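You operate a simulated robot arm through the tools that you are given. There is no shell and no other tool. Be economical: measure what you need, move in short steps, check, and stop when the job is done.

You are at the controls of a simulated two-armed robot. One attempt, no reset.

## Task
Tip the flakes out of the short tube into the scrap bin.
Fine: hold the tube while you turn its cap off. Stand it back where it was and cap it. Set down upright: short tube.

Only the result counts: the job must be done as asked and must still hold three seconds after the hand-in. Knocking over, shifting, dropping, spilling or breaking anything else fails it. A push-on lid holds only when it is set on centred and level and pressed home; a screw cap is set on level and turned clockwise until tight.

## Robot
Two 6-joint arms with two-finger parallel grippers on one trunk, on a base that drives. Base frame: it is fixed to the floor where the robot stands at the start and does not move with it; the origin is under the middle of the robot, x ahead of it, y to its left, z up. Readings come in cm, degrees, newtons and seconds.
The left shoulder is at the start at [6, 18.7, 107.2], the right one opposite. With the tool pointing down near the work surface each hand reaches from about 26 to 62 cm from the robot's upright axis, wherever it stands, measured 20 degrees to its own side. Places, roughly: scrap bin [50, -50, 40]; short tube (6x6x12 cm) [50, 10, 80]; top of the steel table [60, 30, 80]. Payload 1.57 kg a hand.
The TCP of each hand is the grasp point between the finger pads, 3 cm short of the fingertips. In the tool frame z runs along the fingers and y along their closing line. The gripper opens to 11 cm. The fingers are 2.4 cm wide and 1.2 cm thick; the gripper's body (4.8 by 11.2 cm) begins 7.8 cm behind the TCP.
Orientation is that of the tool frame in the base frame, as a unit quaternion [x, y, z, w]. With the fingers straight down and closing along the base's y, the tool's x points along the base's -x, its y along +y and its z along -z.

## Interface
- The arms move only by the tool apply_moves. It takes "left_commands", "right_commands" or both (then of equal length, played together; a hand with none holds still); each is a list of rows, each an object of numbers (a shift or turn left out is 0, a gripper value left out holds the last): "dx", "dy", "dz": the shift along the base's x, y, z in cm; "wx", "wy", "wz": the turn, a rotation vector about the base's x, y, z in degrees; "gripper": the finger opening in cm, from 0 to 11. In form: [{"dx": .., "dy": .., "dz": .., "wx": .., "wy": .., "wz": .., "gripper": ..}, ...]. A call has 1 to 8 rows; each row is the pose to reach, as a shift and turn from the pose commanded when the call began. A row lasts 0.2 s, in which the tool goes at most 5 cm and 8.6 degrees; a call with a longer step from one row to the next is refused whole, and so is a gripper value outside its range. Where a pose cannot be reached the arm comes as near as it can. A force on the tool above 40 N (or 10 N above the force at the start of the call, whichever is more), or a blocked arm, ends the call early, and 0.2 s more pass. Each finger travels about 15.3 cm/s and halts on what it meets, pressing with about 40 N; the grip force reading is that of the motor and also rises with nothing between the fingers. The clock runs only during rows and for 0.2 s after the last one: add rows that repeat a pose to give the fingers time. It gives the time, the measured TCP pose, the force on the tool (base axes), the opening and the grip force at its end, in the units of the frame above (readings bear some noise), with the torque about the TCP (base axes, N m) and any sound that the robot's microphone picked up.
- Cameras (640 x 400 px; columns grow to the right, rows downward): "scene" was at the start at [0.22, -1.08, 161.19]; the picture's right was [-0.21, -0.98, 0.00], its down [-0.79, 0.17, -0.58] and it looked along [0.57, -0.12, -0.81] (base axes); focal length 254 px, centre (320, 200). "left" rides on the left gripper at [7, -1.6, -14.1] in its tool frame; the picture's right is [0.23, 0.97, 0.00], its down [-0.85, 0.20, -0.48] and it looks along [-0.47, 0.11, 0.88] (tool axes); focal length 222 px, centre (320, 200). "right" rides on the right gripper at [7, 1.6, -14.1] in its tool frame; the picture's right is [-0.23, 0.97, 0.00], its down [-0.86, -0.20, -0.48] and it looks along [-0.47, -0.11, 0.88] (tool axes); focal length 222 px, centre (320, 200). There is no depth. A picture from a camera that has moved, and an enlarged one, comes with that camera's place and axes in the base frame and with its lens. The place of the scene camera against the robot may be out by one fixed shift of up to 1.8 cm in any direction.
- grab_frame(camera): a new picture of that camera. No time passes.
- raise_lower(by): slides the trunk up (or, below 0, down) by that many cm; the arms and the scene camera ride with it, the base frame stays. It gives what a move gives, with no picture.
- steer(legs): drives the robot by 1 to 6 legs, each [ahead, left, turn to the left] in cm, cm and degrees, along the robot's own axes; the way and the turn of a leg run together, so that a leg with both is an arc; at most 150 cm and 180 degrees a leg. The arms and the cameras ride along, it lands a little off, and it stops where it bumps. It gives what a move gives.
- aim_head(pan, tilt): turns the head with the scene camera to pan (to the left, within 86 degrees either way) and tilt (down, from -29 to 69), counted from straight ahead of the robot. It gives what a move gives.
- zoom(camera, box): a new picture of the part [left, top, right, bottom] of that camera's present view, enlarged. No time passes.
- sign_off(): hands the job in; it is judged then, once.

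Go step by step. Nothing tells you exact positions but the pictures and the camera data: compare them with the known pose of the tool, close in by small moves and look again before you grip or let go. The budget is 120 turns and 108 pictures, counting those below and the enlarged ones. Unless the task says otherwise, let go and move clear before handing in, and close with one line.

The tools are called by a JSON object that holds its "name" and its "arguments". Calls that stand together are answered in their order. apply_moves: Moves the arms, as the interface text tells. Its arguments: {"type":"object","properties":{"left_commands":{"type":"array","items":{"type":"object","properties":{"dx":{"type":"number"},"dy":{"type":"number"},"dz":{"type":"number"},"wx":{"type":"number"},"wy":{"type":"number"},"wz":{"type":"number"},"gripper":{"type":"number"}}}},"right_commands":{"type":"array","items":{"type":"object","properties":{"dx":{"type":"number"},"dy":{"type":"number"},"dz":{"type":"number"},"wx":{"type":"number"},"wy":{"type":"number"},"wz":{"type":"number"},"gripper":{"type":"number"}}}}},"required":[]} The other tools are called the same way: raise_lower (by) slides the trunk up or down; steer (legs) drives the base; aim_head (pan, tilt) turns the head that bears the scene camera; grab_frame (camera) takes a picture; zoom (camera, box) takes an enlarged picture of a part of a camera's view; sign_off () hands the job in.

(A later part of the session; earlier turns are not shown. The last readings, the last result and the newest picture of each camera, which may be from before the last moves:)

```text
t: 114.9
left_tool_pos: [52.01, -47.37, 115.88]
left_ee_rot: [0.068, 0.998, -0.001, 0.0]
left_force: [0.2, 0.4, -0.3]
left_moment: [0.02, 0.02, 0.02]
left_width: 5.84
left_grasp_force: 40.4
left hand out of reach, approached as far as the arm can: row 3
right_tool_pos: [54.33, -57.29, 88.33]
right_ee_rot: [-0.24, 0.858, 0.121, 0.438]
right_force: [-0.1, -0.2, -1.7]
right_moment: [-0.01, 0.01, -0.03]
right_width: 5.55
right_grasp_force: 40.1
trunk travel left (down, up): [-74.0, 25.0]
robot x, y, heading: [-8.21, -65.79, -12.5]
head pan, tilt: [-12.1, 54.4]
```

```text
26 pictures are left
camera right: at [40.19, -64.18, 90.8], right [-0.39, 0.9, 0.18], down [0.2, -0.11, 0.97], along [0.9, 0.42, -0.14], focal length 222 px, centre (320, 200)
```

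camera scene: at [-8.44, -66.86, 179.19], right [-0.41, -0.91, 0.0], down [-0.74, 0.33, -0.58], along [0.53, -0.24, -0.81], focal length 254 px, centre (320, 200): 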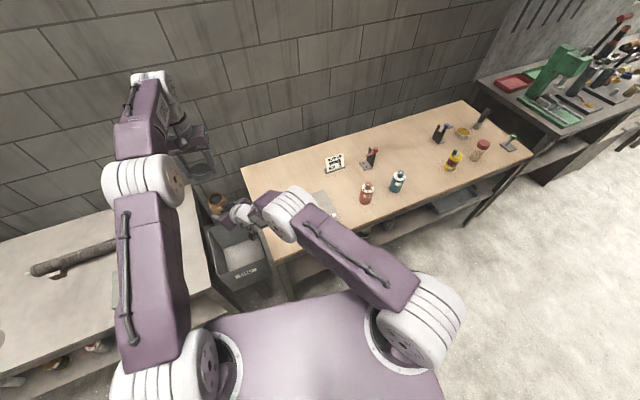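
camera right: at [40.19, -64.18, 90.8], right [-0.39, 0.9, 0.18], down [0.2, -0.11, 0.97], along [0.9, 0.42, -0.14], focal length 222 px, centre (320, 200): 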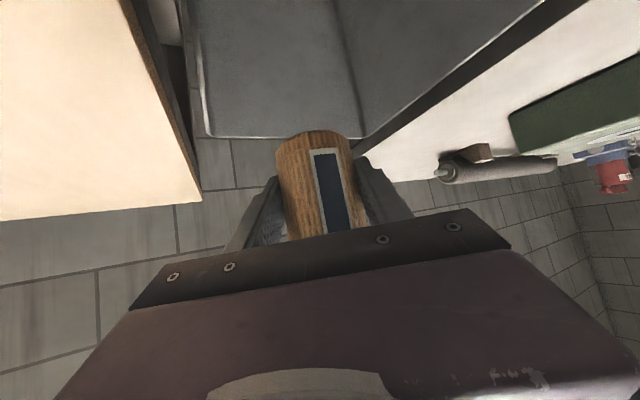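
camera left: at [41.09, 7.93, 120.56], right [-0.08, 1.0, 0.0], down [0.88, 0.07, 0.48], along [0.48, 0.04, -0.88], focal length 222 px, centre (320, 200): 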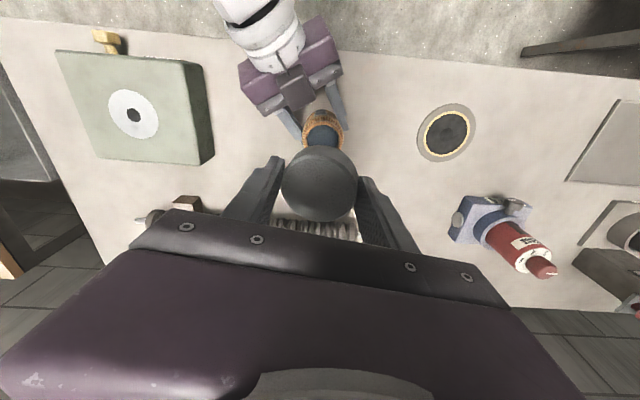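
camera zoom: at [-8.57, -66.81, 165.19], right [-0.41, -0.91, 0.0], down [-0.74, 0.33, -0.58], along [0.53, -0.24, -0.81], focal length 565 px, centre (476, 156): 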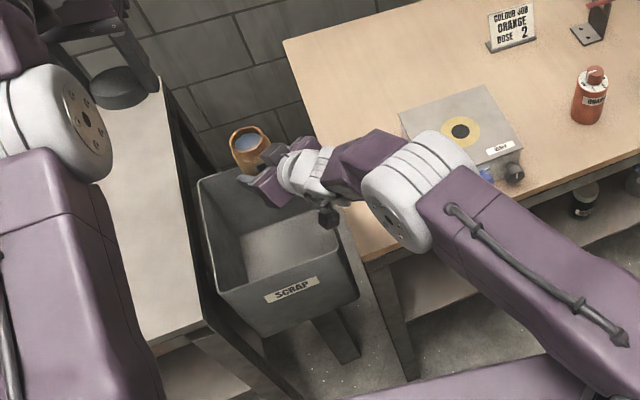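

From this view the rim spans about x 39–66, y −44 to −65, z 78, so the mouth should swing towards +y and back into the middle. I'll roll the hand about its own axis, first part.

{"name": "apply_moves", "arguments": {"right_commands": [{"dz": 2, "dy": 1}, {"dz": 4, "dy": 2, "wx": -5.9, "wy": -3.6, "wz": 5.0}, {"dz": 4, "dy": 2, "wx": -11.7, "wy": -7.1, "wz": 9.9}, {"dz": 4, "dy": 2, "wx": -17.6, "wy": -10.7, "wz": 14.9}, {"dz": 4, "dy": 2, "wx": -23.5, "wy": -14.3, "wz": 19.9}, {"dz": 4, "dy": 2, "wx": -29.3, "wy": -17.9, "wz": 24.9}, {"dz": 4, "dy": 2, "wx": -35.2, "wy": -21.4, "wz": 29.8}, {"dz": 4, "dy": 2, "wx": -41.1, "wy": -25, "wz": 34.8}]}}

{"name": "zoom", "arguments": {"camera": "scene", "box": [160, 130, 340, 310]}}

```text
t: 116.7
left_tool_pos: [52.08, -47.61, 115.92]
left_ee_rot: [0.068, 0.998, 0.0, -0.001]
left_force: [-0.4, 0.6, 0.0]
left_moment: [0.03, -0.02, -0.02]
left_width: 5.87
left_grasp_force: 40.1
right_tool_pos: [56.9, -55.85, 92.97]
right_ee_rot: [0.635, -0.626, 0.109, -0.44]
right_force: [0.1, -0.5, -0.1]
right_moment: [-0.02, 0.0, 0.01]
right_width: 5.54
right_grasp_force: 40.5
right hand out of reach, approached as far as the arm can: row 4, 5, 6, 7, 8
trunk travel left (down, up): [-74.0, 25.0]
robot x, y, heading: [-8.15, -65.76, -12.0]
head pan, tilt: [-12.1, 54.4]
```

```text
2.22 times, centred on (250, 220) of scene
camera zoom: at [-8.43, -67.01, 165.19], right [-0.41, -0.91, 0.0], down [-0.74, 0.34, -0.58], along [0.53, -0.24, -0.81], focal length 565 px, centre (476, 156)
```

zoom: 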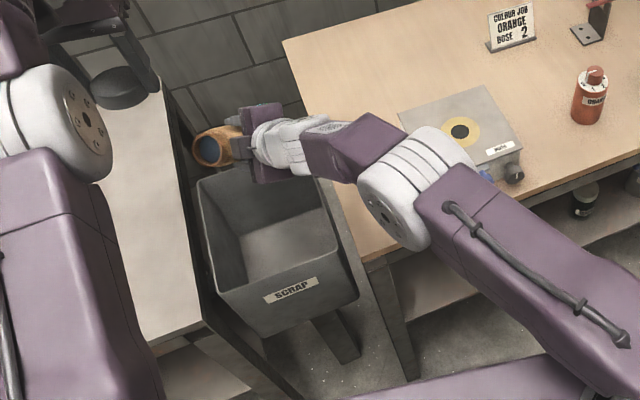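

The tube is tilted about 47° with the mouth over the bin at roughly [53, −52]. I'll keep rolling.

{"name": "apply_moves", "arguments": {"right_commands": [{"wx": -5.9, "wy": -3.6, "wz": 5.0}, {"wx": -11.7, "wy": -7.1, "wz": 9.9}, {"wx": -17.6, "wy": -10.7, "wz": 14.9}, {"wx": -23.5, "wy": -14.3, "wz": 19.9}, {"wx": -29.3, "wy": -17.9, "wz": 24.9}, {"wx": -35.2, "wy": -21.4, "wz": 29.8}, {"wx": -41.1, "wy": -25, "wz": 34.8}, {"wx": -46.5, "wy": -28.4, "wz": 39.5}]}}

{"name": "zoom", "arguments": {"camera": "scene", "box": [160, 130, 340, 310]}}

```text
t: 118.5
left_tool_pos: [52.06, -47.63, 116.0]
left_ee_rot: [0.067, 0.998, -0.001, 0.0]
left_force: [0.2, -0.5, 0.0]
left_moment: [-0.03, -0.04, 0.0]
left_width: 5.85
left_grasp_force: 39.6
right_tool_pos: [58.48, -55.08, 92.82]
right_ee_rot: [0.874, -0.168, 0.337, -0.306]
right_force: [0.2, 0.3, -0.7]
right_moment: [-0.02, -0.04, 0.01]
right_width: 5.54
right_grasp_force: 39.7
right hand out of reach, approached as far as the arm can: row 2, 3, 4, 5, 6, 7, 8
trunk travel left (down, up): [-74.0, 25.0]
robot x, y, heading: [-8.29, -65.68, -12.2]
head pan, tilt: [-12.1, 54.4]
```

```text
2.22 times, centred on (250, 220) of scene
camera zoom: at [-8.42, -67.01, 165.19], right [-0.41, -0.91, 0.0], down [-0.74, 0.34, -0.58], along [0.53, -0.24, -0.81], focal length 565 px, centre (476, 156)
```

zoom: 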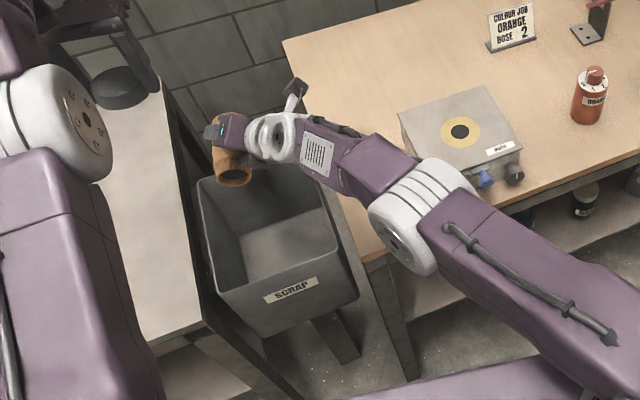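

The tube is now horizontal with its mouth at about [51, −54], inside the bin. I'll roll it on to mouth-down, then pitch the hand up.

{"name": "apply_moves", "arguments": {"right_commands": [{"wx": -5.9, "wy": -3.6, "wz": 5.0}, {"wx": -11.7, "wy": -7.1, "wz": 9.9}, {"wx": -17.6, "wy": -10.7, "wz": 14.9}, {"wx": -23.5, "wy": -14.3, "wz": 19.9}, {"wx": -29.3, "wy": -17.9, "wz": 24.9}]}}

{"name": "apply_moves", "arguments": {"right_commands": [{"wx": 4.3, "wy": -7.1}, {"wx": 8.6, "wy": -14.2, "dx": -1}, {"wx": 12.9, "wy": -21.3, "dx": -2}, {"wx": 17.2, "wy": -28.4, "dx": -3}, {"wx": 17.2, "wy": -28.4, "dx": -3}]}}

{"name": "zoom", "arguments": {"camera": "scene", "box": [160, 130, 340, 310]}}

```text
t: 119.7
left_tool_pos: [52.1, -47.58, 116.04]
left_ee_rot: [0.069, 0.998, 0.0, 0.0]
left_force: [0.3, -1.0, 0.1]
left_moment: [-0.02, -0.01, 0.0]
left_width: 5.84
left_grasp_force: 39.7
right_tool_pos: [56.11, -52.18, 90.13]
right_ee_rot: [0.879, 0.146, 0.43, -0.149]
right_force: [-0.8, 0.8, -1.9]
right_moment: [0.01, 0.02, 0.0]
right_width: 5.57
right_grasp_force: 40.2
right hand out of reach, approached as far as the arm can: row 3, 4, 5
trunk travel left (down, up): [-74.0, 25.0]
robot x, y, heading: [-8.27, -65.74, -12.3]
head pan, tilt: [-12.1, 54.4]
```

```text
t: 120.9
left_tool_pos: [52.12, -47.62, 115.93]
left_ee_rot: [0.068, 0.998, -0.001, 0.0]
left_force: [-0.4, -0.4, 0.2]
left_moment: [0.06, 0.01, -0.01]
left_width: 5.85
left_grasp_force: 40.1
right_tool_pos: [53.5, -51.95, 89.58]
right_ee_rot: [0.711, 0.13, 0.644, -0.25]
right_force: [0.3, -0.2, -1.1]
right_moment: [0.01, -0.01, 0.02]
right_width: 5.52
right_grasp_force: 39.7
right hand out of reach, approached as far as the arm can: row 1, 2, 3, 4, 5
trunk travel left (down, up): [-74.0, 25.0]
robot x, y, heading: [-8.03, -65.64, -12.4]
head pan, tilt: [-12.1, 54.4]
```

```text
2.22 times, centred on (250, 220) of scene
camera zoom: at [-8.37, -67.07, 165.19], right [-0.41, -0.91, 0.0], down [-0.74, 0.34, -0.58], along [0.53, -0.24, -0.81], focal length 565 px, centre (476, 156)
```

zoom: 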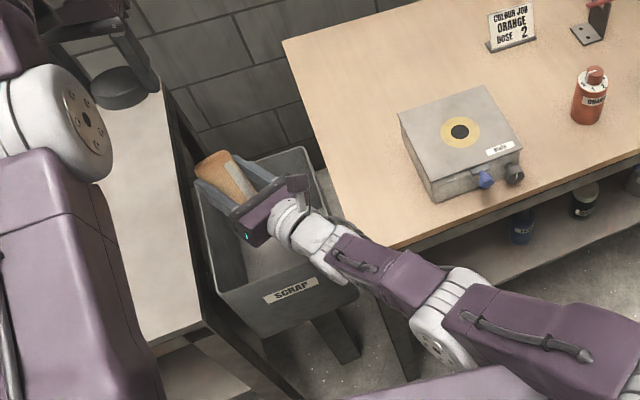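

The mouth is now about 50° below horizontal at [49, −53, 84], well inside the bin. I'll pitch further and shake gently to empty it.

{"name": "apply_moves", "arguments": {"right_commands": [{"wx": 4.3, "wy": -7.1}, {"wx": 8.6, "wy": -14.2}, {"wx": 12.5, "wy": -20.4}, {"wx": 12.5, "wy": -20.4, "dz": 1.5}, {"wx": 12.5, "wy": -20.4, "dz": 0}, {"wx": 12.5, "wy": -20.4, "dz": 1.5}, {"wx": 12.5, "wy": -20.4, "dz": 0}, {"wx": 12.5, "wy": -20.4, "dz": 0}]}}

{"name": "apply_moves", "arguments": {"right_commands": [{"dz": 1.5}, {"dz": 0}, {"dz": 1.5}, {"dz": 0}, {"dz": 0}, {"dz": 0}]}}

{"name": "zoom", "arguments": {"camera": "scene", "box": [160, 130, 340, 310]}}

```text
t: 122.7
left_tool_pos: [52.07, -47.63, 116.01]
left_ee_rot: [0.069, 0.998, 0.0, 0.0]
left_force: [-0.1, -0.7, 0.7]
left_moment: [0.0, 0.0, 0.02]
left_width: 5.86
left_grasp_force: 39.7
right_tool_pos: [50.37, -53.64, 92.67]
right_ee_rot: [0.608, 0.11, 0.734, -0.283]
right_force: [0.2, -0.1, -1.2]
right_moment: [-0.07, 0.01, 0.04]
right_width: 5.55
right_grasp_force: 40.3
right hand out of reach, approached as far as the arm can: row 1, 2, 3, 4, 5, 6, 7, 8
trunk travel left (down, up): [-74.0, 25.0]
robot x, y, heading: [-8.56, -65.83, -12.4]
head pan, tilt: [-12.1, 54.4]
```

```text
t: 124.1
left_tool_pos: [52.01, -47.56, 115.94]
left_ee_rot: [0.068, 0.998, -0.001, 0.0]
left_force: [-0.2, -0.1, -0.1]
left_moment: [0.0, -0.01, 0.01]
left_width: 5.84
left_grasp_force: 39.9
right_tool_pos: [50.26, -53.75, 92.61]
right_ee_rot: [0.607, 0.112, 0.734, -0.284]
right_force: [-0.1, 0.5, -1.9]
right_moment: [0.0, -0.01, -0.02]
right_width: 5.52
right_grasp_force: 40.1
right hand out of reach, approached as far as the arm can: row 1, 3
trunk travel left (down, up): [-74.0, 25.0]
robot x, y, heading: [-8.15, -65.94, -12.4]
head pan, tilt: [-12.1, 54.4]
```

```text
2.22 times, centred on (250, 220) of scene
camera zoom: at [-8.43, -66.99, 165.19], right [-0.41, -0.91, 0.0], down [-0.74, 0.33, -0.58], along [0.53, -0.24, -0.81], focal length 565 px, centre (476, 156)
```

zoom: 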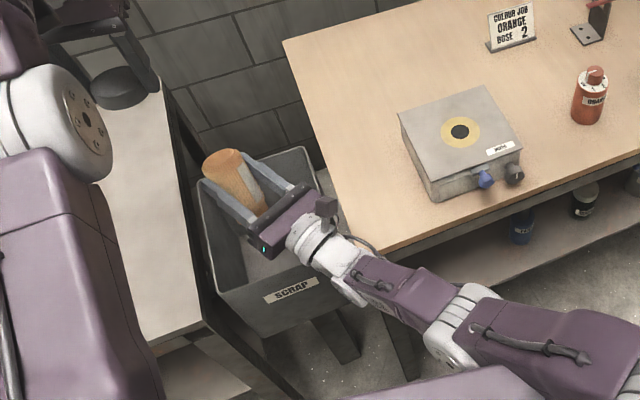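

It's 66° nose-down and has been shaken, so it should be empty. Now I turn the tube back upright over the bin along one axis.

{"name": "apply_moves", "arguments": {"right_commands": [{"wx": 6.9, "wy": 4.6, "wz": -1.6, "dx": 1}, {"wx": 13.9, "wy": 9.2, "wz": -3.3, "dx": 2, "dz": 1}, {"wx": 20.8, "wy": 13.9, "wz": -4.9, "dx": 3, "dz": 2}, {"wx": 27.8, "wy": 18.5, "wz": -6.5, "dx": 4, "dz": 3}, {"wx": 34.7, "wy": 23.1, "wz": -8.2, "dx": 4, "dz": 3}, {"wx": 41.7, "wy": 27.7, "wz": -9.8, "dx": 4, "dz": 3}, {"wx": 48.6, "wy": 32.4, "wz": -11.5, "dx": 4, "dz": 3}, {"wx": 55.6, "wy": 37, "wz": -13.1, "dx": 4, "dz": 3}]}}

{"name": "apply_moves", "arguments": {"right_commands": [{"wx": 6.9, "wy": 4.6, "wz": -1.6}, {"wx": 13.9, "wy": 9.2, "wz": -3.3}, {"wx": 20.8, "wy": 13.9, "wz": -4.9}, {"wx": 27.8, "wy": 18.5, "wz": -6.5}, {"wx": 34.7, "wy": 23.1, "wz": -8.2}, {"wx": 41.7, "wy": 27.7, "wz": -9.8}, {"wx": 48.6, "wy": 32.4, "wz": -11.5}, {"wx": 55.6, "wy": 37, "wz": -13.1}]}}

```text
t: 125.9
left_tool_pos: [52.05, -47.6, 116.01]
left_ee_rot: [0.068, 0.998, 0.0, 0.001]
left_force: [0.1, -0.1, -0.1]
left_moment: [0.01, -0.02, 0.02]
left_width: 5.87
left_grasp_force: 40.0
right_tool_pos: [55.58, -52.63, 94.69]
right_ee_rot: [0.608, -0.396, 0.504, -0.469]
right_force: [-0.6, 0.8, -2.3]
right_moment: [-0.02, -0.01, 0.0]
right_width: 5.54
right_grasp_force: 39.8
right hand out of reach, approached as far as the arm can: row 4, 5, 6, 7, 8
trunk travel left (down, up): [-74.0, 25.0]
robot x, y, heading: [-8.68, -65.77, -12.5]
head pan, tilt: [-12.1, 54.4]
```

```text
t: 127.7
left_tool_pos: [52.18, -47.67, 116.05]
left_ee_rot: [0.068, 0.998, 0.0, -0.001]
left_force: [0.5, 0.4, 1.2]
left_moment: [-0.01, 0.02, 0.0]
left_width: 5.87
left_grasp_force: 40.1
right_tool_pos: [57.12, -50.89, 94.85]
right_ee_rot: [-0.402, 0.766, -0.102, 0.491]
right_force: [-0.1, 0.6, -0.7]
right_moment: [0.01, -0.03, 0.01]
right_width: 5.54
right_grasp_force: 39.9
right hand out of reach, approached as far as the arm can: row 1, 2, 3, 4, 5, 6, 7, 8
trunk travel left (down, up): [-74.0, 25.0]
robot x, y, heading: [-8.07, -66.0, -12.3]
head pan, tilt: [-12.1, 54.4]
```

One last 34° brings it fully upright; then I'll check inside the tube.

{"name": "apply_moves", "arguments": {"right_commands": [{"wx": 6.9, "wy": 4.6, "wz": -1.6, "dy": -1.5}, {"wx": 13.9, "wy": 9.2, "wz": -3.3, "dy": -3, "dx": -1}, {"wx": 20.8, "wy": 13.9, "wz": -4.9, "dy": -5, "dx": -2}, {"wx": 27.8, "wy": 18.5, "wz": -6.6, "dy": -6, "dx": -2.6}, {"wx": 27.8, "wy": 18.5, "wz": -6.6, "dy": -6, "dx": -2.6}]}}

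{"name": "zoom", "arguments": {"camera": "scene", "box": [200, 140, 280, 220]}}

```text
t: 128.9
left_tool_pos: [52.02, -47.49, 116.05]
left_ee_rot: [0.068, 0.998, -0.001, 0.0]
left_force: [-1.1, -0.4, 0.0]
left_moment: [-0.02, -0.01, 0.04]
left_width: 5.85
left_grasp_force: 40.4
right_tool_pos: [54.68, -56.65, 95.16]
right_ee_rot: [-0.239, 0.858, 0.121, 0.439]
right_force: [0.2, -0.2, -1.5]
right_moment: [0.04, 0.03, -0.03]
right_width: 5.54
right_grasp_force: 40.2
right hand out of reach, approached as far as the arm can: row 1, 2, 3
trunk travel left (down, up): [-74.0, 25.0]
robot x, y, heading: [-8.22, -65.63, -11.9]
head pan, tilt: [-12.1, 54.4]
```

```text
5.00 times, centred on (240, 180) of scene
camera zoom: at [-8.46, -66.85, 165.19], right [-0.41, -0.91, 0.0], down [-0.74, 0.33, -0.58], along [0.53, -0.24, -0.81], focal length 1272 px, centre (720, 300)
```

zoom: 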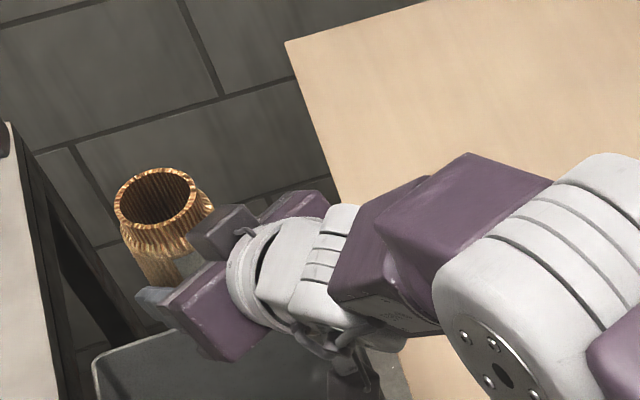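

The tube is empty. I'll raise the trunk and drive back to the first spot.

{"name": "raise_lower", "arguments": {"by": 10}}

{"name": "steer", "arguments": {"legs": [[-18.5, 63.3, -0.7]]}}

```text
t: 130.2
left_tool_pos: [52.06, -47.76, 125.9]
left_ee_rot: [0.068, 0.998, 0.0, 0.0]
left_force: [-0.7, 0.5, -0.7]
left_moment: [-0.03, 0.02, 0.01]
left_width: 5.87
left_grasp_force: 39.7
right_tool_pos: [54.6, -56.71, 105.05]
right_ee_rot: [-0.24, 0.858, 0.121, 0.439]
right_force: [0.0, 0.1, -1.2]
right_moment: [0.05, -0.01, -0.01]
right_width: 5.53
right_grasp_force: 39.7
trunk travel left (down, up): [-84.0, 15.0]
robot x, y, heading: [-8.16, -65.81, -12.2]
head pan, tilt: [-12.1, 54.4]
```

```text
t: 133.9
left_tool_pos: [48.23, 17.55, 126.06]
left_ee_rot: [0.071, 0.997, 0.001, 0.001]
left_force: [0.6, 0.3, -0.4]
left_moment: [-0.01, 0.0, 0.0]
left_width: 5.88
left_grasp_force: 40.1
right_tool_pos: [50.69, 8.37, 105.07]
right_ee_rot: [-0.237, 0.858, 0.12, 0.439]
right_force: [-0.2, 0.3, -0.5]
right_moment: [-0.02, -0.01, 0.01]
right_width: 5.55
right_grasp_force: 40.3
trunk travel left (down, up): [-84.0, 15.0]
robot x, y, heading: [-12.42, -0.32, -12.5]
head pan, tilt: [-12.1, 54.4]
```

Now I lower the trunk to its original height and set the tube down on its old spot (right TCP back at [47.4, 8.57, 84.2]).

{"name": "raise_lower", "arguments": {"by": -14}}

{"name": "apply_moves", "arguments": {"right_commands": [{"dx": -1.5, "dy": 0.1, "dz": -2}, {"dx": -3.3, "dy": 0.2, "dz": -4}, {"dx": -3.3, "dy": 0.2, "dz": -5.8}, {"dx": -3.3, "dy": 0.2, "dz": -5.8}]}}

```text
t: 135.6
left_tool_pos: [48.16, 17.58, 112.02]
left_ee_rot: [0.071, 0.998, 0.0, 0.0]
left_force: [-0.1, 0.2, -0.3]
left_moment: [-0.01, -0.02, 0.02]
left_width: 5.85
left_grasp_force: 39.5
right_tool_pos: [50.81, 8.37, 91.13]
right_ee_rot: [-0.237, 0.859, 0.119, 0.438]
right_force: [0.5, -0.3, -1.6]
right_moment: [0.01, 0.02, 0.0]
right_width: 5.53
right_grasp_force: 39.9
trunk travel left (down, up): [-70.0, 29.0]
robot x, y, heading: [-12.23, -0.26, -12.9]
head pan, tilt: [-12.1, 54.4]
```

```text
t: 136.6
left_tool_pos: [48.2, 17.58, 111.96]
left_ee_rot: [0.07, 0.998, 0.0, 0.0]
left_force: [0.3, 0.3, 0.3]
left_moment: [0.03, -0.02, 0.0]
left_width: 5.88
left_grasp_force: 39.8
right_tool_pos: [47.4, 8.64, 85.27]
right_ee_rot: [-0.238, 0.859, 0.123, 0.437]
right_force: [0.2, 0.2, -0.6]
right_moment: [-0.03, 0.05, 0.0]
right_width: 5.54
right_grasp_force: 40.5
trunk travel left (down, up): [-70.0, 29.0]
robot x, y, heading: [-12.33, -0.44, -12.6]
head pan, tilt: [-12.1, 54.4]
```

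Just above the table and level. Lowering the last centimetre.

{"name": "apply_moves", "arguments": {"right_commands": [{"dz": -0.5}, {"dz": -0.85}, {"dz": -1.05}, {"dz": -1.05}]}}

{"name": "grab_frame", "arguments": {"camera": "right"}}

{"name": "grab_frame", "arguments": {"camera": "left"}}

```text
t: 137.6
left_tool_pos: [48.25, 17.54, 112.06]
left_ee_rot: [0.07, 0.998, 0.0, 0.0]
left_force: [0.5, -0.1, -0.1]
left_moment: [0.0, 0.02, 0.02]
left_width: 5.87
left_grasp_force: 40.1
right_tool_pos: [47.56, 8.56, 84.34]
right_ee_rot: [-0.239, 0.858, 0.123, 0.437]
right_force: [0.0, -0.7, 0.9]
right_moment: [-0.06, 0.01, 0.0]
right_width: 5.52
right_grasp_force: 39.7
trunk travel left (down, up): [-70.0, 29.0]
robot x, y, heading: [-12.57, -0.34, -12.4]
head pan, tilt: [-12.1, 54.4]
```

```text
20 pictures are left
camera right: at [33.36, 1.73, 86.86], right [-0.39, 0.9, 0.19], down [0.2, -0.11, 0.97], along [0.9, 0.42, -0.14], focal length 222 px, centre (320, 200)
```

right: 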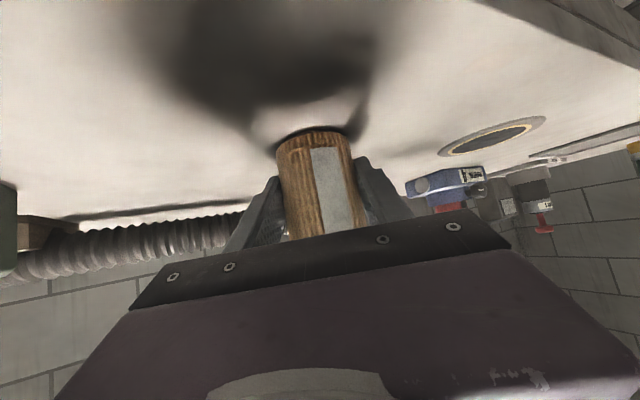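

```text
19 pictures are left
camera left: at [41.18, 16.9, 126.1], right [-0.09, 1.0, 0.0], down [0.87, 0.08, 0.48], along [0.48, 0.04, -0.88], focal length 222 px, centre (320, 200)
```

left: 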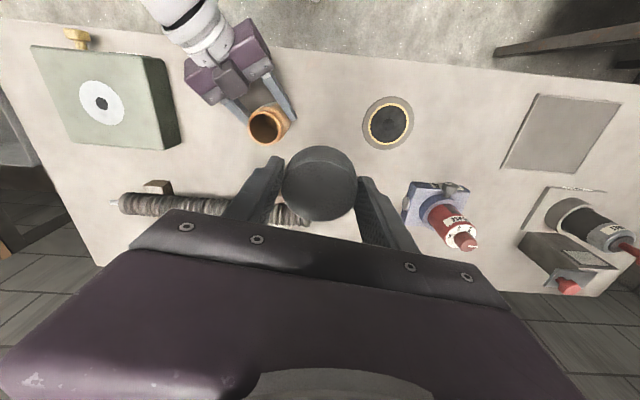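

The tube stands on its spot; its window now shows empty. Before capping I check the cap's tilt in the left grip.

{"name": "zoom", "arguments": {"camera": "left", "box": [240, 110, 400, 230]}}

{"name": "zoom", "arguments": {"camera": "scene", "box": [130, 110, 230, 190]}}

```text
3.33 times, centred on (320, 170) of left
camera zoom: at [41.18, 16.9, 126.1], right [-0.09, 1.0, 0.0], down [0.87, 0.08, 0.48], along [0.48, 0.04, -0.88], focal length 740 px, centre (320, 300)
```

zoom: 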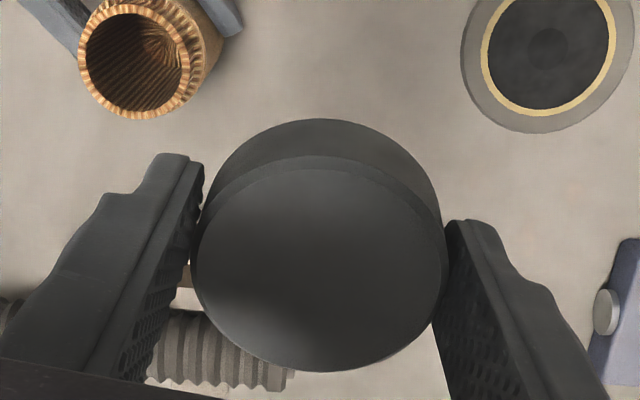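

```text
5.00 times, centred on (180, 150) of scene
camera zoom: at [-12.44, -1.5, 161.19], right [-0.42, -0.91, 0.0], down [-0.74, 0.34, -0.58], along [0.53, -0.24, -0.81], focal length 1272 px, centre (1020, 450)
```

zoom: 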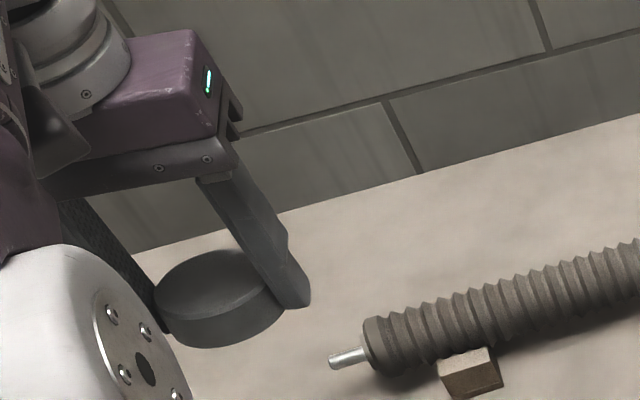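

The cap leans about 7° about the finger line, so I'll tip the left hand −7° to level it. Then I bring it over the tube mouth and look from there.

{"name": "apply_moves", "arguments": {"left_commands": [{"dy": -3, "wx": -1, "wy": -7}, {"dy": -6, "dz": -2, "wx": -1, "wy": -7}, {"dx": -0.3, "dy": -8.7, "dz": -4, "wx": -1, "wy": -7}, {"dx": -0.3, "dy": -8.7, "dz": -8, "wx": -1, "wy": -7}, {"dx": -0.3, "dy": -8.7, "dz": -11, "wx": -1, "wy": -7}, {"dx": -0.3, "dy": -8.7, "dz": -11, "wx": -1, "wy": -7}]}}

{"name": "grab_frame", "arguments": {"camera": "left"}}

{"name": "zoom", "arguments": {"camera": "scene", "box": [175, 150, 255, 215]}}

```text
t: 138.9
left_tool_pos: [47.89, 8.64, 100.99]
left_ee_rot: [0.07, 0.996, -0.004, 0.062]
left_force: [-0.3, -0.9, 0.1]
left_moment: [-0.02, 0.01, 0.0]
left_width: 5.85
left_grasp_force: 40.0
right_tool_pos: [47.5, 8.58, 84.24]
right_ee_rot: [-0.239, 0.858, 0.123, 0.437]
right_force: [0.5, 1.1, 2.2]
right_moment: [-0.08, 0.01, -0.01]
right_width: 5.53
right_grasp_force: 40.1
trunk travel left (down, up): [-70.0, 29.0]
robot x, y, heading: [-12.2, -0.58, -12.6]
head pan, tilt: [-12.1, 54.4]
```

```text
16 pictures are left
camera left: at [39.28, 8.28, 114.05], right [-0.09, 1.0, -0.03], down [0.81, 0.09, 0.58], along [0.58, 0.03, -0.81], focal length 222 px, centre (320, 200)
```

left: 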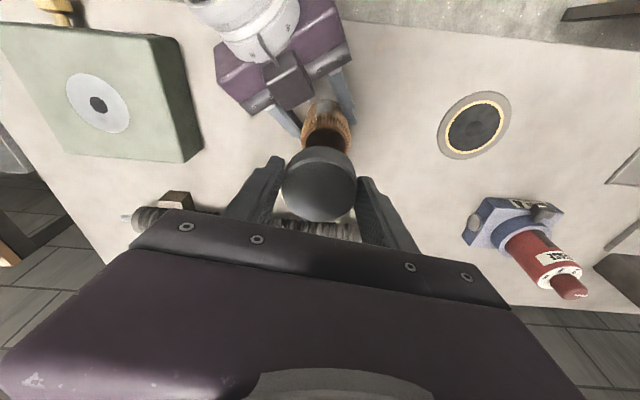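

```text
6.15 times, centred on (215, 182) of scene
camera zoom: at [-12.45, -1.49, 161.19], right [-0.42, -0.91, 0.0], down [-0.74, 0.34, -0.58], along [0.53, -0.24, -0.81], focal length 1566 px, centre (966, 308)
```

zoom: 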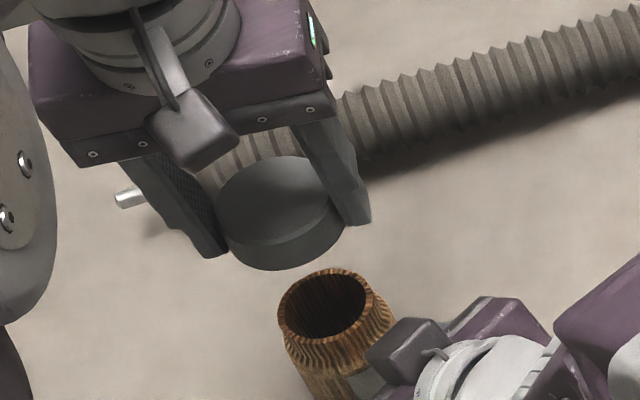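

The cap looks level. By the zero-force grips earlier, the hand belongs at y 9.0, x about 47.75. I'll shift there and lower to just above the neck, then touch down softly.

{"name": "apply_moves", "arguments": {"left_commands": [{"dx": -0.15, "dy": 0.36}, {"dx": -0.15, "dy": 0.36, "dz": -3.5}, {"dx": -0.15, "dy": 0.36, "dz": -5.8}, {"dx": -0.15, "dy": 0.36, "dz": -5.8}]}}

{"name": "zoom", "arguments": {"camera": "scene", "box": [185, 165, 249, 213]}}

{"name": "zoom", "arguments": {"camera": "left", "box": [240, 80, 400, 230]}}

```text
t: 139.9
left_tool_pos: [47.74, 9.06, 95.18]
left_ee_rot: [0.071, 0.996, -0.004, 0.061]
left_force: [0.1, 0.5, -0.1]
left_moment: [0.02, 0.0, -0.01]
left_width: 5.86
left_grasp_force: 40.1
right_tool_pos: [47.52, 8.54, 84.27]
right_ee_rot: [-0.239, 0.858, 0.123, 0.437]
right_force: [0.2, 1.1, 1.1]
right_moment: [0.03, 0.05, 0.03]
right_width: 5.54
right_grasp_force: 40.6
trunk travel left (down, up): [-70.0, 29.0]
robot x, y, heading: [-12.5, 0.1, -12.7]
head pan, tilt: [-12.1, 54.4]
```

```text
8.33 times, centred on (217, 189) of scene
camera zoom: at [-12.47, -1.5, 161.19], right [-0.42, -0.91, 0.0], down [-0.74, 0.34, -0.58], along [0.53, -0.24, -0.81], focal length 2120 px, centre (1178, 292)
```

zoom: 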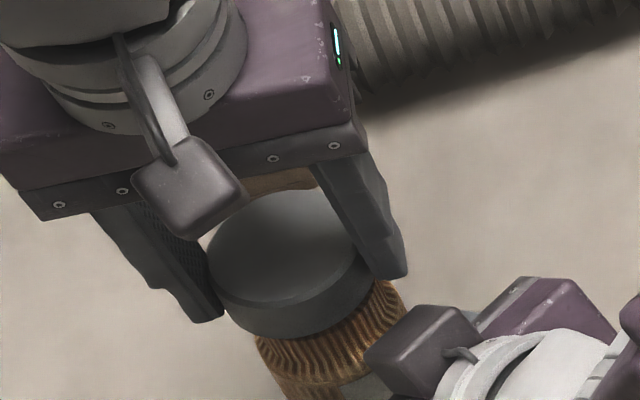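

```text
2.67 times, centred on (320, 155) of left
camera zoom: at [39.07, 8.74, 108.25], right [-0.09, 1.0, -0.03], down [0.81, 0.09, 0.58], along [0.58, 0.03, -0.81], focal length 592 px, centre (320, 320)
```

zoom: 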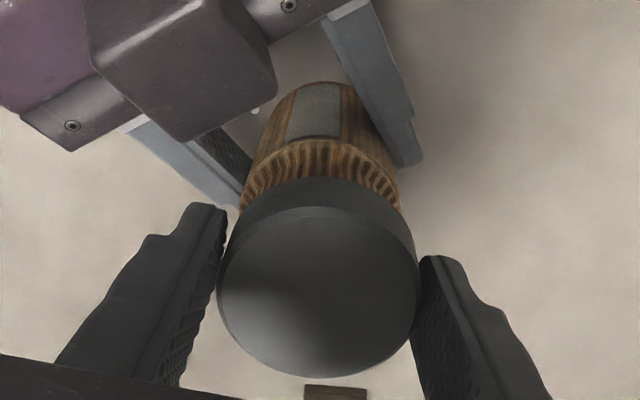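

The cap lines up with the neck as it did before. Lowering gently to contact.

{"name": "apply_moves", "arguments": {"left_commands": [{"dz": -0.4}, {"dz": -0.7}, {"dz": -1.0}, {"dz": -1.2}, {"dz": -1.2}]}}

```text
t: 141.2
left_tool_pos: [47.7, 9.23, 94.05]
left_ee_rot: [0.071, 0.995, -0.005, 0.063]
left_force: [-11.6, -1.4, 21.8]
left_moment: [-0.51, -0.07, -0.26]
left_width: 5.84
left_grasp_force: 39.5
right_tool_pos: [47.4, 8.46, 84.17]
right_ee_rot: [-0.239, 0.859, 0.122, 0.437]
right_force: [15.2, 3.3, -11.3]
right_moment: [0.21, 0.92, 0.18]
right_width: 5.53
right_grasp_force: 39.7
trunk travel left (down, up): [-70.0, 29.0]
robot x, y, heading: [-12.34, -0.29, -12.6]
head pan, tilt: [-12.1, 54.4]
```

Contact, with a push towards −x. I'll ease up, shift −x, and let the cap settle again softly.

{"name": "apply_moves", "arguments": {"left_commands": [{"dz": 0.5}, {"dz": 0.5, "dx": -0.2}, {"dz": 0.2, "dx": -0.25}, {"dz": 0.15, "dx": -0.25}]}}

```text
t: 142.2
left_tool_pos: [47.49, 9.45, 94.09]
left_ee_rot: [0.07, 0.996, -0.005, 0.061]
left_force: [-1.2, 0.7, 2.6]
left_moment: [-0.06, -0.04, -0.02]
left_width: 5.88
left_grasp_force: 40.3
right_tool_pos: [47.43, 8.41, 84.21]
right_ee_rot: [-0.239, 0.859, 0.123, 0.437]
right_force: [1.0, 0.7, -1.1]
right_moment: [0.03, 0.06, 0.06]
right_width: 5.52
right_grasp_force: 40.4
trunk travel left (down, up): [-70.0, 29.0]
robot x, y, heading: [-12.15, -0.22, -12.5]
head pan, tilt: [-12.1, 54.4]
```

{"name": "zoom", "arguments": {"camera": "left", "box": [240, 80, 400, 230]}}

{"name": "apply_moves", "arguments": {"left_commands": [{"dz": 0.3, "dy": -0.2}, {"dz": 0.3, "dy": -0.4}, {"dz": 0.1, "dy": -0.4}, {"dz": -0.1, "dy": -0.4}]}}

```text
2.67 times, centred on (320, 155) of left
camera zoom: at [38.74, 8.84, 107.26], right [-0.09, 1.0, -0.03], down [0.81, 0.09, 0.58], along [0.58, 0.03, -0.81], focal length 592 px, centre (320, 320)
```

zoom: 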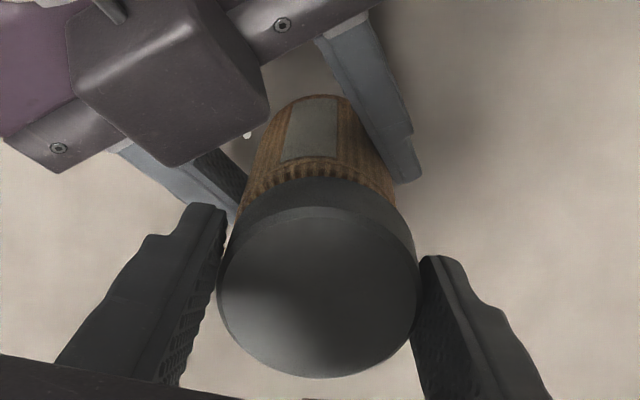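

```text
t: 143.2
left_tool_pos: [47.42, 8.83, 94.13]
left_ee_rot: [0.07, 0.996, -0.005, 0.062]
left_force: [-7.3, -1.3, 13.3]
left_moment: [-0.11, -0.19, -0.1]
left_width: 5.87
left_grasp_force: 39.8
right_tool_pos: [47.48, 8.54, 84.22]
right_ee_rot: [-0.239, 0.859, 0.122, 0.436]
right_force: [9.2, 3.3, -5.7]
right_moment: [-0.02, 0.62, 0.12]
right_width: 5.56
right_grasp_force: 40.2
trunk travel left (down, up): [-70.0, 29.0]
robot x, y, heading: [-12.68, -0.27, -12.7]
head pan, tilt: [-12.1, 54.4]
```

Contact again at a modest force. I'll release the cap onto the neck and look at how it sits.

{"name": "apply_moves", "arguments": {"left_commands": [{"dz": 0.12}, {"dz": 0.12, "gripper": 6.3}, {"dz": 0.12, "gripper": 7.6}, {"dz": 0.5, "gripper": 7.8}, {"dz": 3.5, "gripper": 7.8}, {"dz": 8, "gripper": 7.8, "wy": 4}, {"dz": 8, "gripper": 7.8, "wy": 7, "wx": 1}]}}

{"name": "zoom", "arguments": {"camera": "left", "box": [240, 80, 400, 200]}}

{"name": "zoom", "arguments": {"camera": "scene", "box": [195, 170, 251, 212]}}

```text
t: 144.8
left_tool_pos: [47.44, 8.97, 102.13]
left_ee_rot: [0.071, 0.997, 0.0, -0.001]
left_force: [0.4, -0.3, 0.4]
left_moment: [-0.05, 0.04, 0.0]
left_width: 7.81
left_grasp_force: 0.1
right_tool_pos: [47.54, 8.58, 84.23]
right_ee_rot: [-0.239, 0.858, 0.123, 0.437]
right_force: [-0.2, 0.9, 1.0]
right_moment: [0.02, -0.05, 0.03]
right_width: 5.54
right_grasp_force: 39.7
trunk travel left (down, up): [-70.0, 29.0]
robot x, y, heading: [-12.34, -0.13, -12.6]
head pan, tilt: [-12.1, 54.4]
```

```text
3.33 times, centred on (320, 140) of left
camera zoom: at [40.45, 8.26, 116.25], right [-0.09, 1.0, 0.0], down [0.88, 0.08, 0.48], along [0.48, 0.04, -0.88], focal length 740 px, centre (320, 400)
```

zoom: 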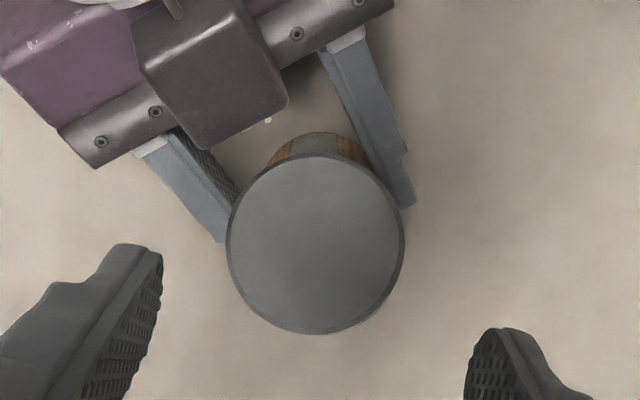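

```text
9.52 times, centred on (223, 191) of scene
camera zoom: at [-12.39, -1.52, 161.19], right [-0.42, -0.91, 0.0], down [-0.74, 0.34, -0.58], along [0.53, -0.24, -0.81], focal length 2423 px, centre (1244, 286)
```

zoom: 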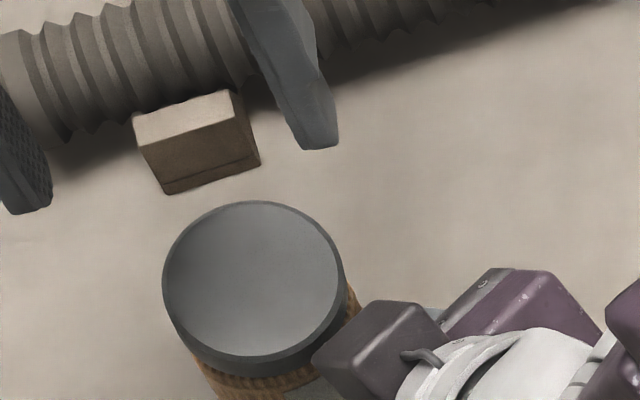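

The cap now leans towards the robot (I over-corrected). I'll press its far, high side with closed fingers while turning the hand to the starting yaw for tightening.

{"name": "apply_moves", "arguments": {"left_commands": [{"wz": 8.5, "gripper": 0}, {"wz": 17, "gripper": 0, "dx": 1}, {"wz": 25.5, "dx": 2}, {"wz": 34, "dx": 2.2}, {"wz": 42.5, "dx": 2.2}, {"wz": 51, "dx": 2.2}, {"wz": 59.5, "dx": 2.2, "dz": -2}, {"wz": 68, "dx": 2.2, "dz": -4}]}}

{"name": "apply_moves", "arguments": {"left_commands": [{"dz": -0.7}, {"dz": -1.2}, {"dz": -1.6}, {"dz": -2.0}, {"dz": -2.2}, {"dz": -2.2}]}}

```text
t: 146.6
left_tool_pos: [49.8, 8.78, 98.12]
left_ee_rot: [-0.5, 0.866, 0.0, 0.0]
left_force: [0.9, -0.3, 0.5]
left_moment: [0.04, -0.04, 0.0]
left_width: 0.01
left_grasp_force: 21.2
right_tool_pos: [47.52, 8.54, 84.19]
right_ee_rot: [-0.239, 0.859, 0.122, 0.437]
right_force: [-0.2, 0.1, 0.9]
right_moment: [-0.04, -0.06, 0.0]
right_width: 5.53
right_grasp_force: 39.8
trunk travel left (down, up): [-70.0, 29.0]
robot x, y, heading: [-12.46, -0.39, -12.3]
head pan, tilt: [-12.1, 54.4]
```

```text
t: 147.8
left_tool_pos: [50.01, 8.82, 96.37]
left_ee_rot: [-0.499, 0.867, -0.004, 0.007]
left_force: [0.5, 0.7, 3.9]
left_moment: [0.0, -0.03, 0.0]
left_width: 0.0
left_grasp_force: 21.4
right_tool_pos: [47.23, 8.51, 84.25]
right_ee_rot: [-0.24, 0.858, 0.123, 0.437]
right_force: [-6.1, -2.1, 8.6]
right_moment: [-0.1, 0.29, -0.03]
right_width: 5.53
right_grasp_force: 39.8
trunk travel left (down, up): [-70.0, 29.0]
robot x, y, heading: [-12.45, -0.07, -12.6]
head pan, tilt: [-12.1, 54.4]
stopped in row 6 (left hand): the force on the tool passed its limit (the readings are from after the stop); the commanded pose is now the measured one
```

{"name": "apply_moves", "arguments": {"left_commands": [{"dz": 3}, {"dz": 7, "dx": -1}, {"dz": 7, "dx": -2.1, "gripper": 4}, {"dz": 7, "dx": -2.1, "gripper": 7.6}, {"dz": 7, "dx": -2.1, "gripper": 7.6}]}}

{"name": "zoom", "arguments": {"camera": "scene", "box": [195, 170, 251, 212]}}

```text
t: 149.0
left_tool_pos: [47.86, 9.02, 103.29]
left_ee_rot: [-0.498, 0.867, -0.004, 0.006]
left_force: [-0.2, 0.4, 0.2]
left_moment: [0.02, 0.01, 0.03]
left_width: 7.62
left_grasp_force: 0.0
right_tool_pos: [47.45, 8.49, 84.22]
right_ee_rot: [-0.24, 0.858, 0.123, 0.436]
right_force: [3.0, 1.2, 13.5]
right_moment: [-0.04, -0.05, 0.0]
right_width: 5.52
right_grasp_force: 40.5
trunk travel left (down, up): [-70.0, 29.0]
robot x, y, heading: [-11.74, -0.4, -12.8]
head pan, tilt: [-12.1, 54.4]
```

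```text
9.52 times, centred on (223, 191) of scene
camera zoom: at [-12.58, -1.5, 161.2], right [-0.42, -0.91, 0.0], down [-0.74, 0.34, -0.58], along [0.53, -0.24, -0.81], focal length 2423 px, centre (1244, 286)
```

zoom: 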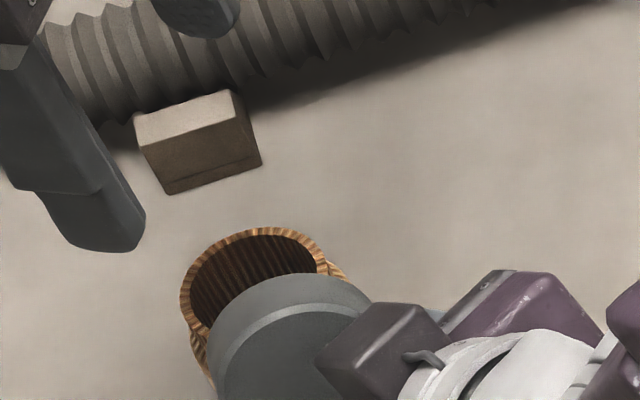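

The cap has slipped off the mouth and lies wedged between the tube and the right gripper. I need a look before I pick it up.

{"name": "grab_frame", "arguments": {"camera": "left"}}

{"name": "grab_frame", "arguments": {"camera": "right"}}

```text
8 pictures are left
camera left: at [45.68, 2.11, 117.36], right [-0.96, 0.29, -0.02], down [0.25, 0.84, 0.48], along [0.15, 0.46, -0.88], focal length 222 px, centre (320, 200)
```

left: 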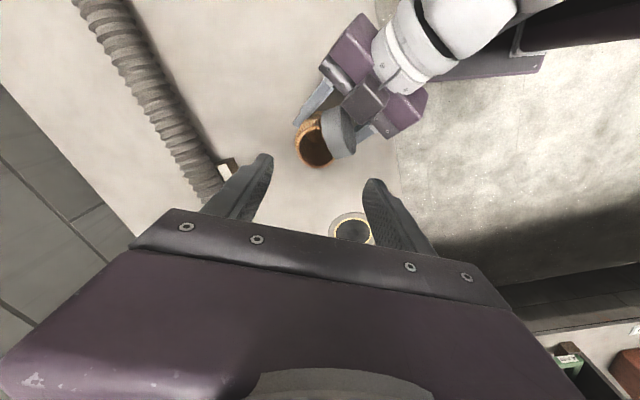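

```text
7 pictures are left
camera right: at [33.24, 1.7, 86.85], right [-0.39, 0.9, 0.18], down [0.2, -0.11, 0.97], along [0.9, 0.42, -0.14], focal length 222 px, centre (320, 200)
```

right: 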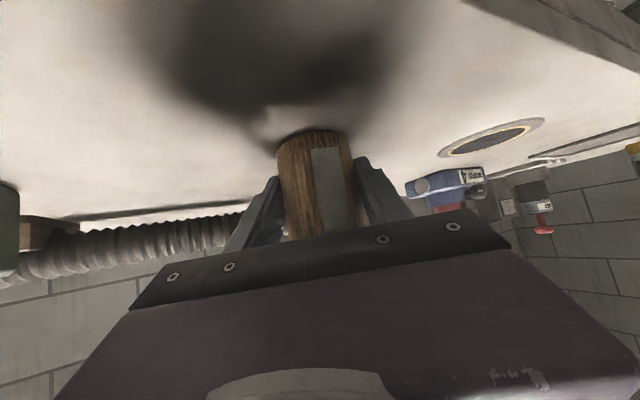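

The cap lies tilted at about [45.4, 8.2, 91], its top facing the right gripper. I'll grip it from above across its sides (closing line parallel to the right gripper's finger line) and lift it out.

{"name": "apply_moves", "arguments": {"left_commands": [{"wz": -7, "dx": -0.8, "dy": -0.3, "gripper": 8.4}, {"wz": -14, "dx": -1.6, "dy": -0.6}, {"wz": -21, "dx": -2.45, "dy": -0.85}, {"wz": -28, "dx": -2.45, "dy": -0.85}, {"wz": -28, "dx": -2.45, "dy": -0.85, "dz": -3.5}, {"wz": -28, "dx": -2.45, "dy": -0.85, "dz": -7}, {"wz": -28, "dx": -2.45, "dy": -0.85, "dz": -7}]}}

{"name": "zoom", "arguments": {"camera": "left", "box": [220, 60, 420, 230]}}

```text
t: 150.6
left_tool_pos: [45.54, 7.86, 96.34]
left_ee_rot: [-0.274, 0.962, -0.006, 0.006]
left_force: [-1.5, 0.3, -0.3]
left_moment: [0.02, 0.04, -0.02]
left_width: 8.41
left_grasp_force: 0.2
right_tool_pos: [47.29, 8.55, 84.11]
right_ee_rot: [-0.24, 0.859, 0.122, 0.436]
right_force: [3.0, 0.8, 14.6]
right_moment: [-0.06, -0.05, 0.04]
right_width: 5.56
right_grasp_force: 39.6
trunk travel left (down, up): [-70.0, 29.0]
robot x, y, heading: [-12.58, -0.07, -12.9]
head pan, tilt: [-12.1, 54.4]
```

```text
2.35 times, centred on (320, 145) of left
camera zoom: at [40.38, 2.88, 110.33], right [-0.71, 0.71, -0.02], down [0.61, 0.62, 0.48], along [0.35, 0.33, -0.88], focal length 523 px, centre (320, 329)
```

zoom: 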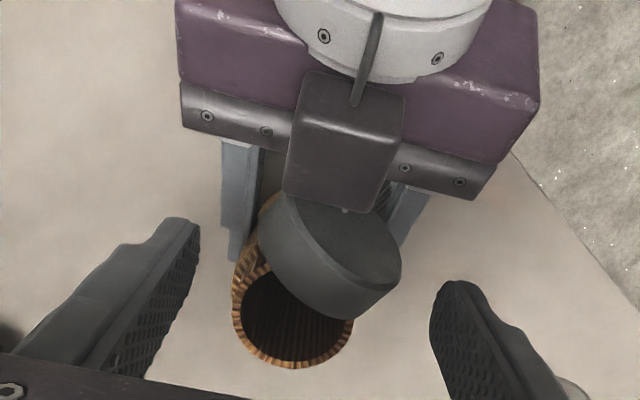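

Now it's clear: the cap leans at roughly 45°, its top facing −x. I'll turn the closing line nearly along y, grip its sides and lift it away up and forward.

{"name": "apply_moves", "arguments": {"left_commands": [{"wz": -8, "dy": 0.3}, {"wz": -16, "dy": 0.4}, {"wz": -24, "dy": 0.4}, {"wz": -24, "dy": 0.4, "dz": -1.5}, {"wz": -24, "dy": 0.4, "dz": -3}, {"wz": -24, "dy": 0.4, "dz": -3, "gripper": 6.5}, {"wz": -24, "dy": 0.4, "dz": -3, "gripper": 5}, {"wz": -24, "dy": 0.4, "dz": -3, "gripper": 5}]}}

```text
t: 152.4
left_tool_pos: [45.5, 8.45, 93.4]
left_ee_rot: [-0.069, 0.998, -0.006, 0.005]
left_force: [0.4, -1.0, -0.3]
left_moment: [-0.08, 0.0, -0.01]
left_width: 5.63
left_grasp_force: 40.0
right_tool_pos: [47.24, 8.37, 84.05]
right_ee_rot: [-0.239, 0.859, 0.121, 0.436]
right_force: [0.1, 1.2, 8.3]
right_moment: [-0.09, 0.1, -0.01]
right_width: 5.54
right_grasp_force: 39.4
trunk travel left (down, up): [-70.0, 29.0]
robot x, y, heading: [-11.8, -0.04, -12.7]
head pan, tilt: [-12.1, 54.4]
```

Gripped (5.6 cm). Lifting out slowly.

{"name": "apply_moves", "arguments": {"left_commands": [{"dz": 0.6, "dx": 0.1}, {"dz": 1.4, "dx": 0.3}, {"dz": 3, "dx": 0.6}, {"dz": 6, "dx": 1}, {"dz": 10, "dx": 2}, {"dz": 10, "dx": 2}]}}

{"name": "zoom", "arguments": {"camera": "left", "box": [200, 60, 440, 240]}}

```text
t: 153.8
left_tool_pos: [47.67, 8.51, 103.37]
left_ee_rot: [-0.069, 0.998, -0.005, 0.006]
left_force: [-0.3, -0.3, 0.1]
left_moment: [-0.02, 0.01, 0.01]
left_width: 5.59
left_grasp_force: 39.7
right_tool_pos: [47.29, 8.46, 84.11]
right_ee_rot: [-0.239, 0.859, 0.122, 0.435]
right_force: [-1.7, 0.3, 7.0]
right_moment: [0.13, -0.13, 0.04]
right_width: 5.54
right_grasp_force: 39.8
trunk travel left (down, up): [-70.0, 29.0]
robot x, y, heading: [-12.35, -0.29, -12.5]
head pan, tilt: [-12.1, 54.4]
```

```text
2.22 times, centred on (320, 150) of left
camera zoom: at [40.79, 6.02, 117.53], right [-0.36, 0.93, -0.01], down [0.81, 0.32, 0.48], along [0.46, 0.16, -0.87], focal length 494 px, centre (320, 311)
```

zoom: 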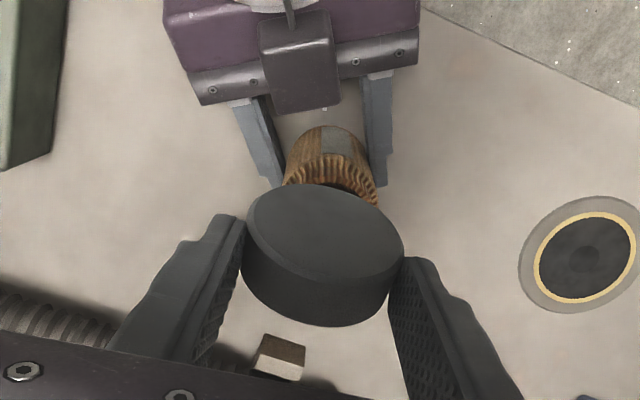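

The cap is in hand but lies almost on its side, its top facing the robot. I'll set it on free table at about [42, 20] with the hand tipped forward so it lays down top-up, then regrip it level.

{"name": "apply_moves", "arguments": {"left_commands": [{"dy": 4}, {"dx": -2, "dy": 8, "wy": 8.4, "wx": -1.2}, {"dx": -4, "dy": 11.5, "dz": -2, "wy": 16.8, "wx": -2.4}, {"dx": -5.7, "dy": 11.5, "dz": -6, "wy": 25, "wx": -3.5}, {"dx": -5.7, "dy": 11.5, "dz": -10.5, "wy": 31, "wx": -4.3}, {"dx": -5.7, "dy": 11.5, "dz": -14.5, "wy": 31, "wx": -4.3}, {"dx": -5.7, "dy": 11.5, "dz": -16, "wy": 31, "wx": -4.3}]}}

```text
t: 155.4
left_tool_pos: [38.6, 19.79, 88.3]
left_ee_rot: [-0.068, 0.961, -0.023, -0.266]
left_force: [0.0, 0.4, 0.1]
left_moment: [0.01, 0.0, -0.03]
left_width: 5.64
left_grasp_force: 39.5
left hand out of reach, approached as far as the arm can: row 4, 5, 6, 7
right_tool_pos: [47.34, 8.51, 84.08]
right_ee_rot: [-0.24, 0.859, 0.123, 0.435]
right_force: [0.2, 0.2, 1.9]
right_moment: [0.07, -0.05, 0.02]
right_width: 5.54
right_grasp_force: 40.2
trunk travel left (down, up): [-70.0, 29.0]
robot x, y, heading: [-12.73, -0.36, -12.6]
head pan, tilt: [-12.1, 54.4]
```

That is too near the table edge. I'll move +x with a bit less tip.

{"name": "apply_moves", "arguments": {"left_commands": [{"dx": 2.5, "wy": -5, "wx": 0.7}, {"dx": 5, "wy": -9, "wx": 1.2}, {"dx": 5.5, "wy": -9, "wx": 1.2, "dz": -1}, {"dx": 5.5, "wy": -9, "wx": 1.2, "dz": -1}]}}

{"name": "apply_moves", "arguments": {"left_commands": [{"dz": -0.5}, {"dz": -1}, {"dz": -1.5}, {"dz": -2}, {"dz": -2.5}, {"dz": -3}]}}

{"name": "zoom", "arguments": {"camera": "left", "box": [200, 60, 440, 240]}}

```text
t: 156.4
left_tool_pos: [42.27, 19.4, 87.61]
left_ee_rot: [-0.069, 0.98, -0.02, -0.188]
left_force: [-0.7, 0.1, 0.3]
left_moment: [-0.02, 0.0, -0.01]
left_width: 5.62
left_grasp_force: 39.8
left hand out of reach, approached as far as the arm can: row 1, 2, 3, 4
right_tool_pos: [47.38, 8.42, 84.16]
right_ee_rot: [-0.239, 0.86, 0.122, 0.435]
right_force: [0.0, 0.0, 1.5]
right_moment: [0.06, -0.06, 0.02]
right_width: 5.5
right_grasp_force: 40.1
trunk travel left (down, up): [-70.0, 29.0]
robot x, y, heading: [-12.36, -0.15, -12.4]
head pan, tilt: [-12.1, 54.4]
```

```text
t: 157.6
left_tool_pos: [42.02, 19.57, 86.06]
left_ee_rot: [-0.069, 0.98, -0.021, -0.183]
left_force: [-9.5, -0.5, 25.2]
left_moment: [-0.16, 1.19, 0.01]
left_width: 5.59
left_grasp_force: 40.0
left hand out of reach, approached as far as the arm can: row 5
right_tool_pos: [47.17, 8.38, 84.16]
right_ee_rot: [-0.239, 0.859, 0.122, 0.436]
right_force: [-0.6, -0.2, -1.7]
right_moment: [-0.02, -0.01, -0.04]
right_width: 5.52
right_grasp_force: 40.1
trunk travel left (down, up): [-70.0, 29.0]
robot x, y, heading: [-12.18, -0.58, -12.5]
head pan, tilt: [-12.1, 54.4]
stopped in row 5 (left hand): the force on the tool passed its limit (the readings are from after the stop); the commanded pose is now the measured one
```

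```text
2.22 times, centred on (320, 150) of left
camera zoom: at [40.98, 17.97, 101.8], right [-0.35, 0.93, 0.07], down [0.93, 0.34, 0.13], along [0.1, 0.11, -0.99], focal length 494 px, centre (320, 311)
```

zoom: 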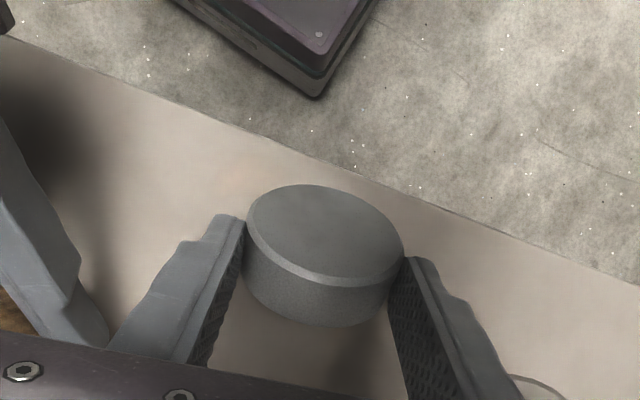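

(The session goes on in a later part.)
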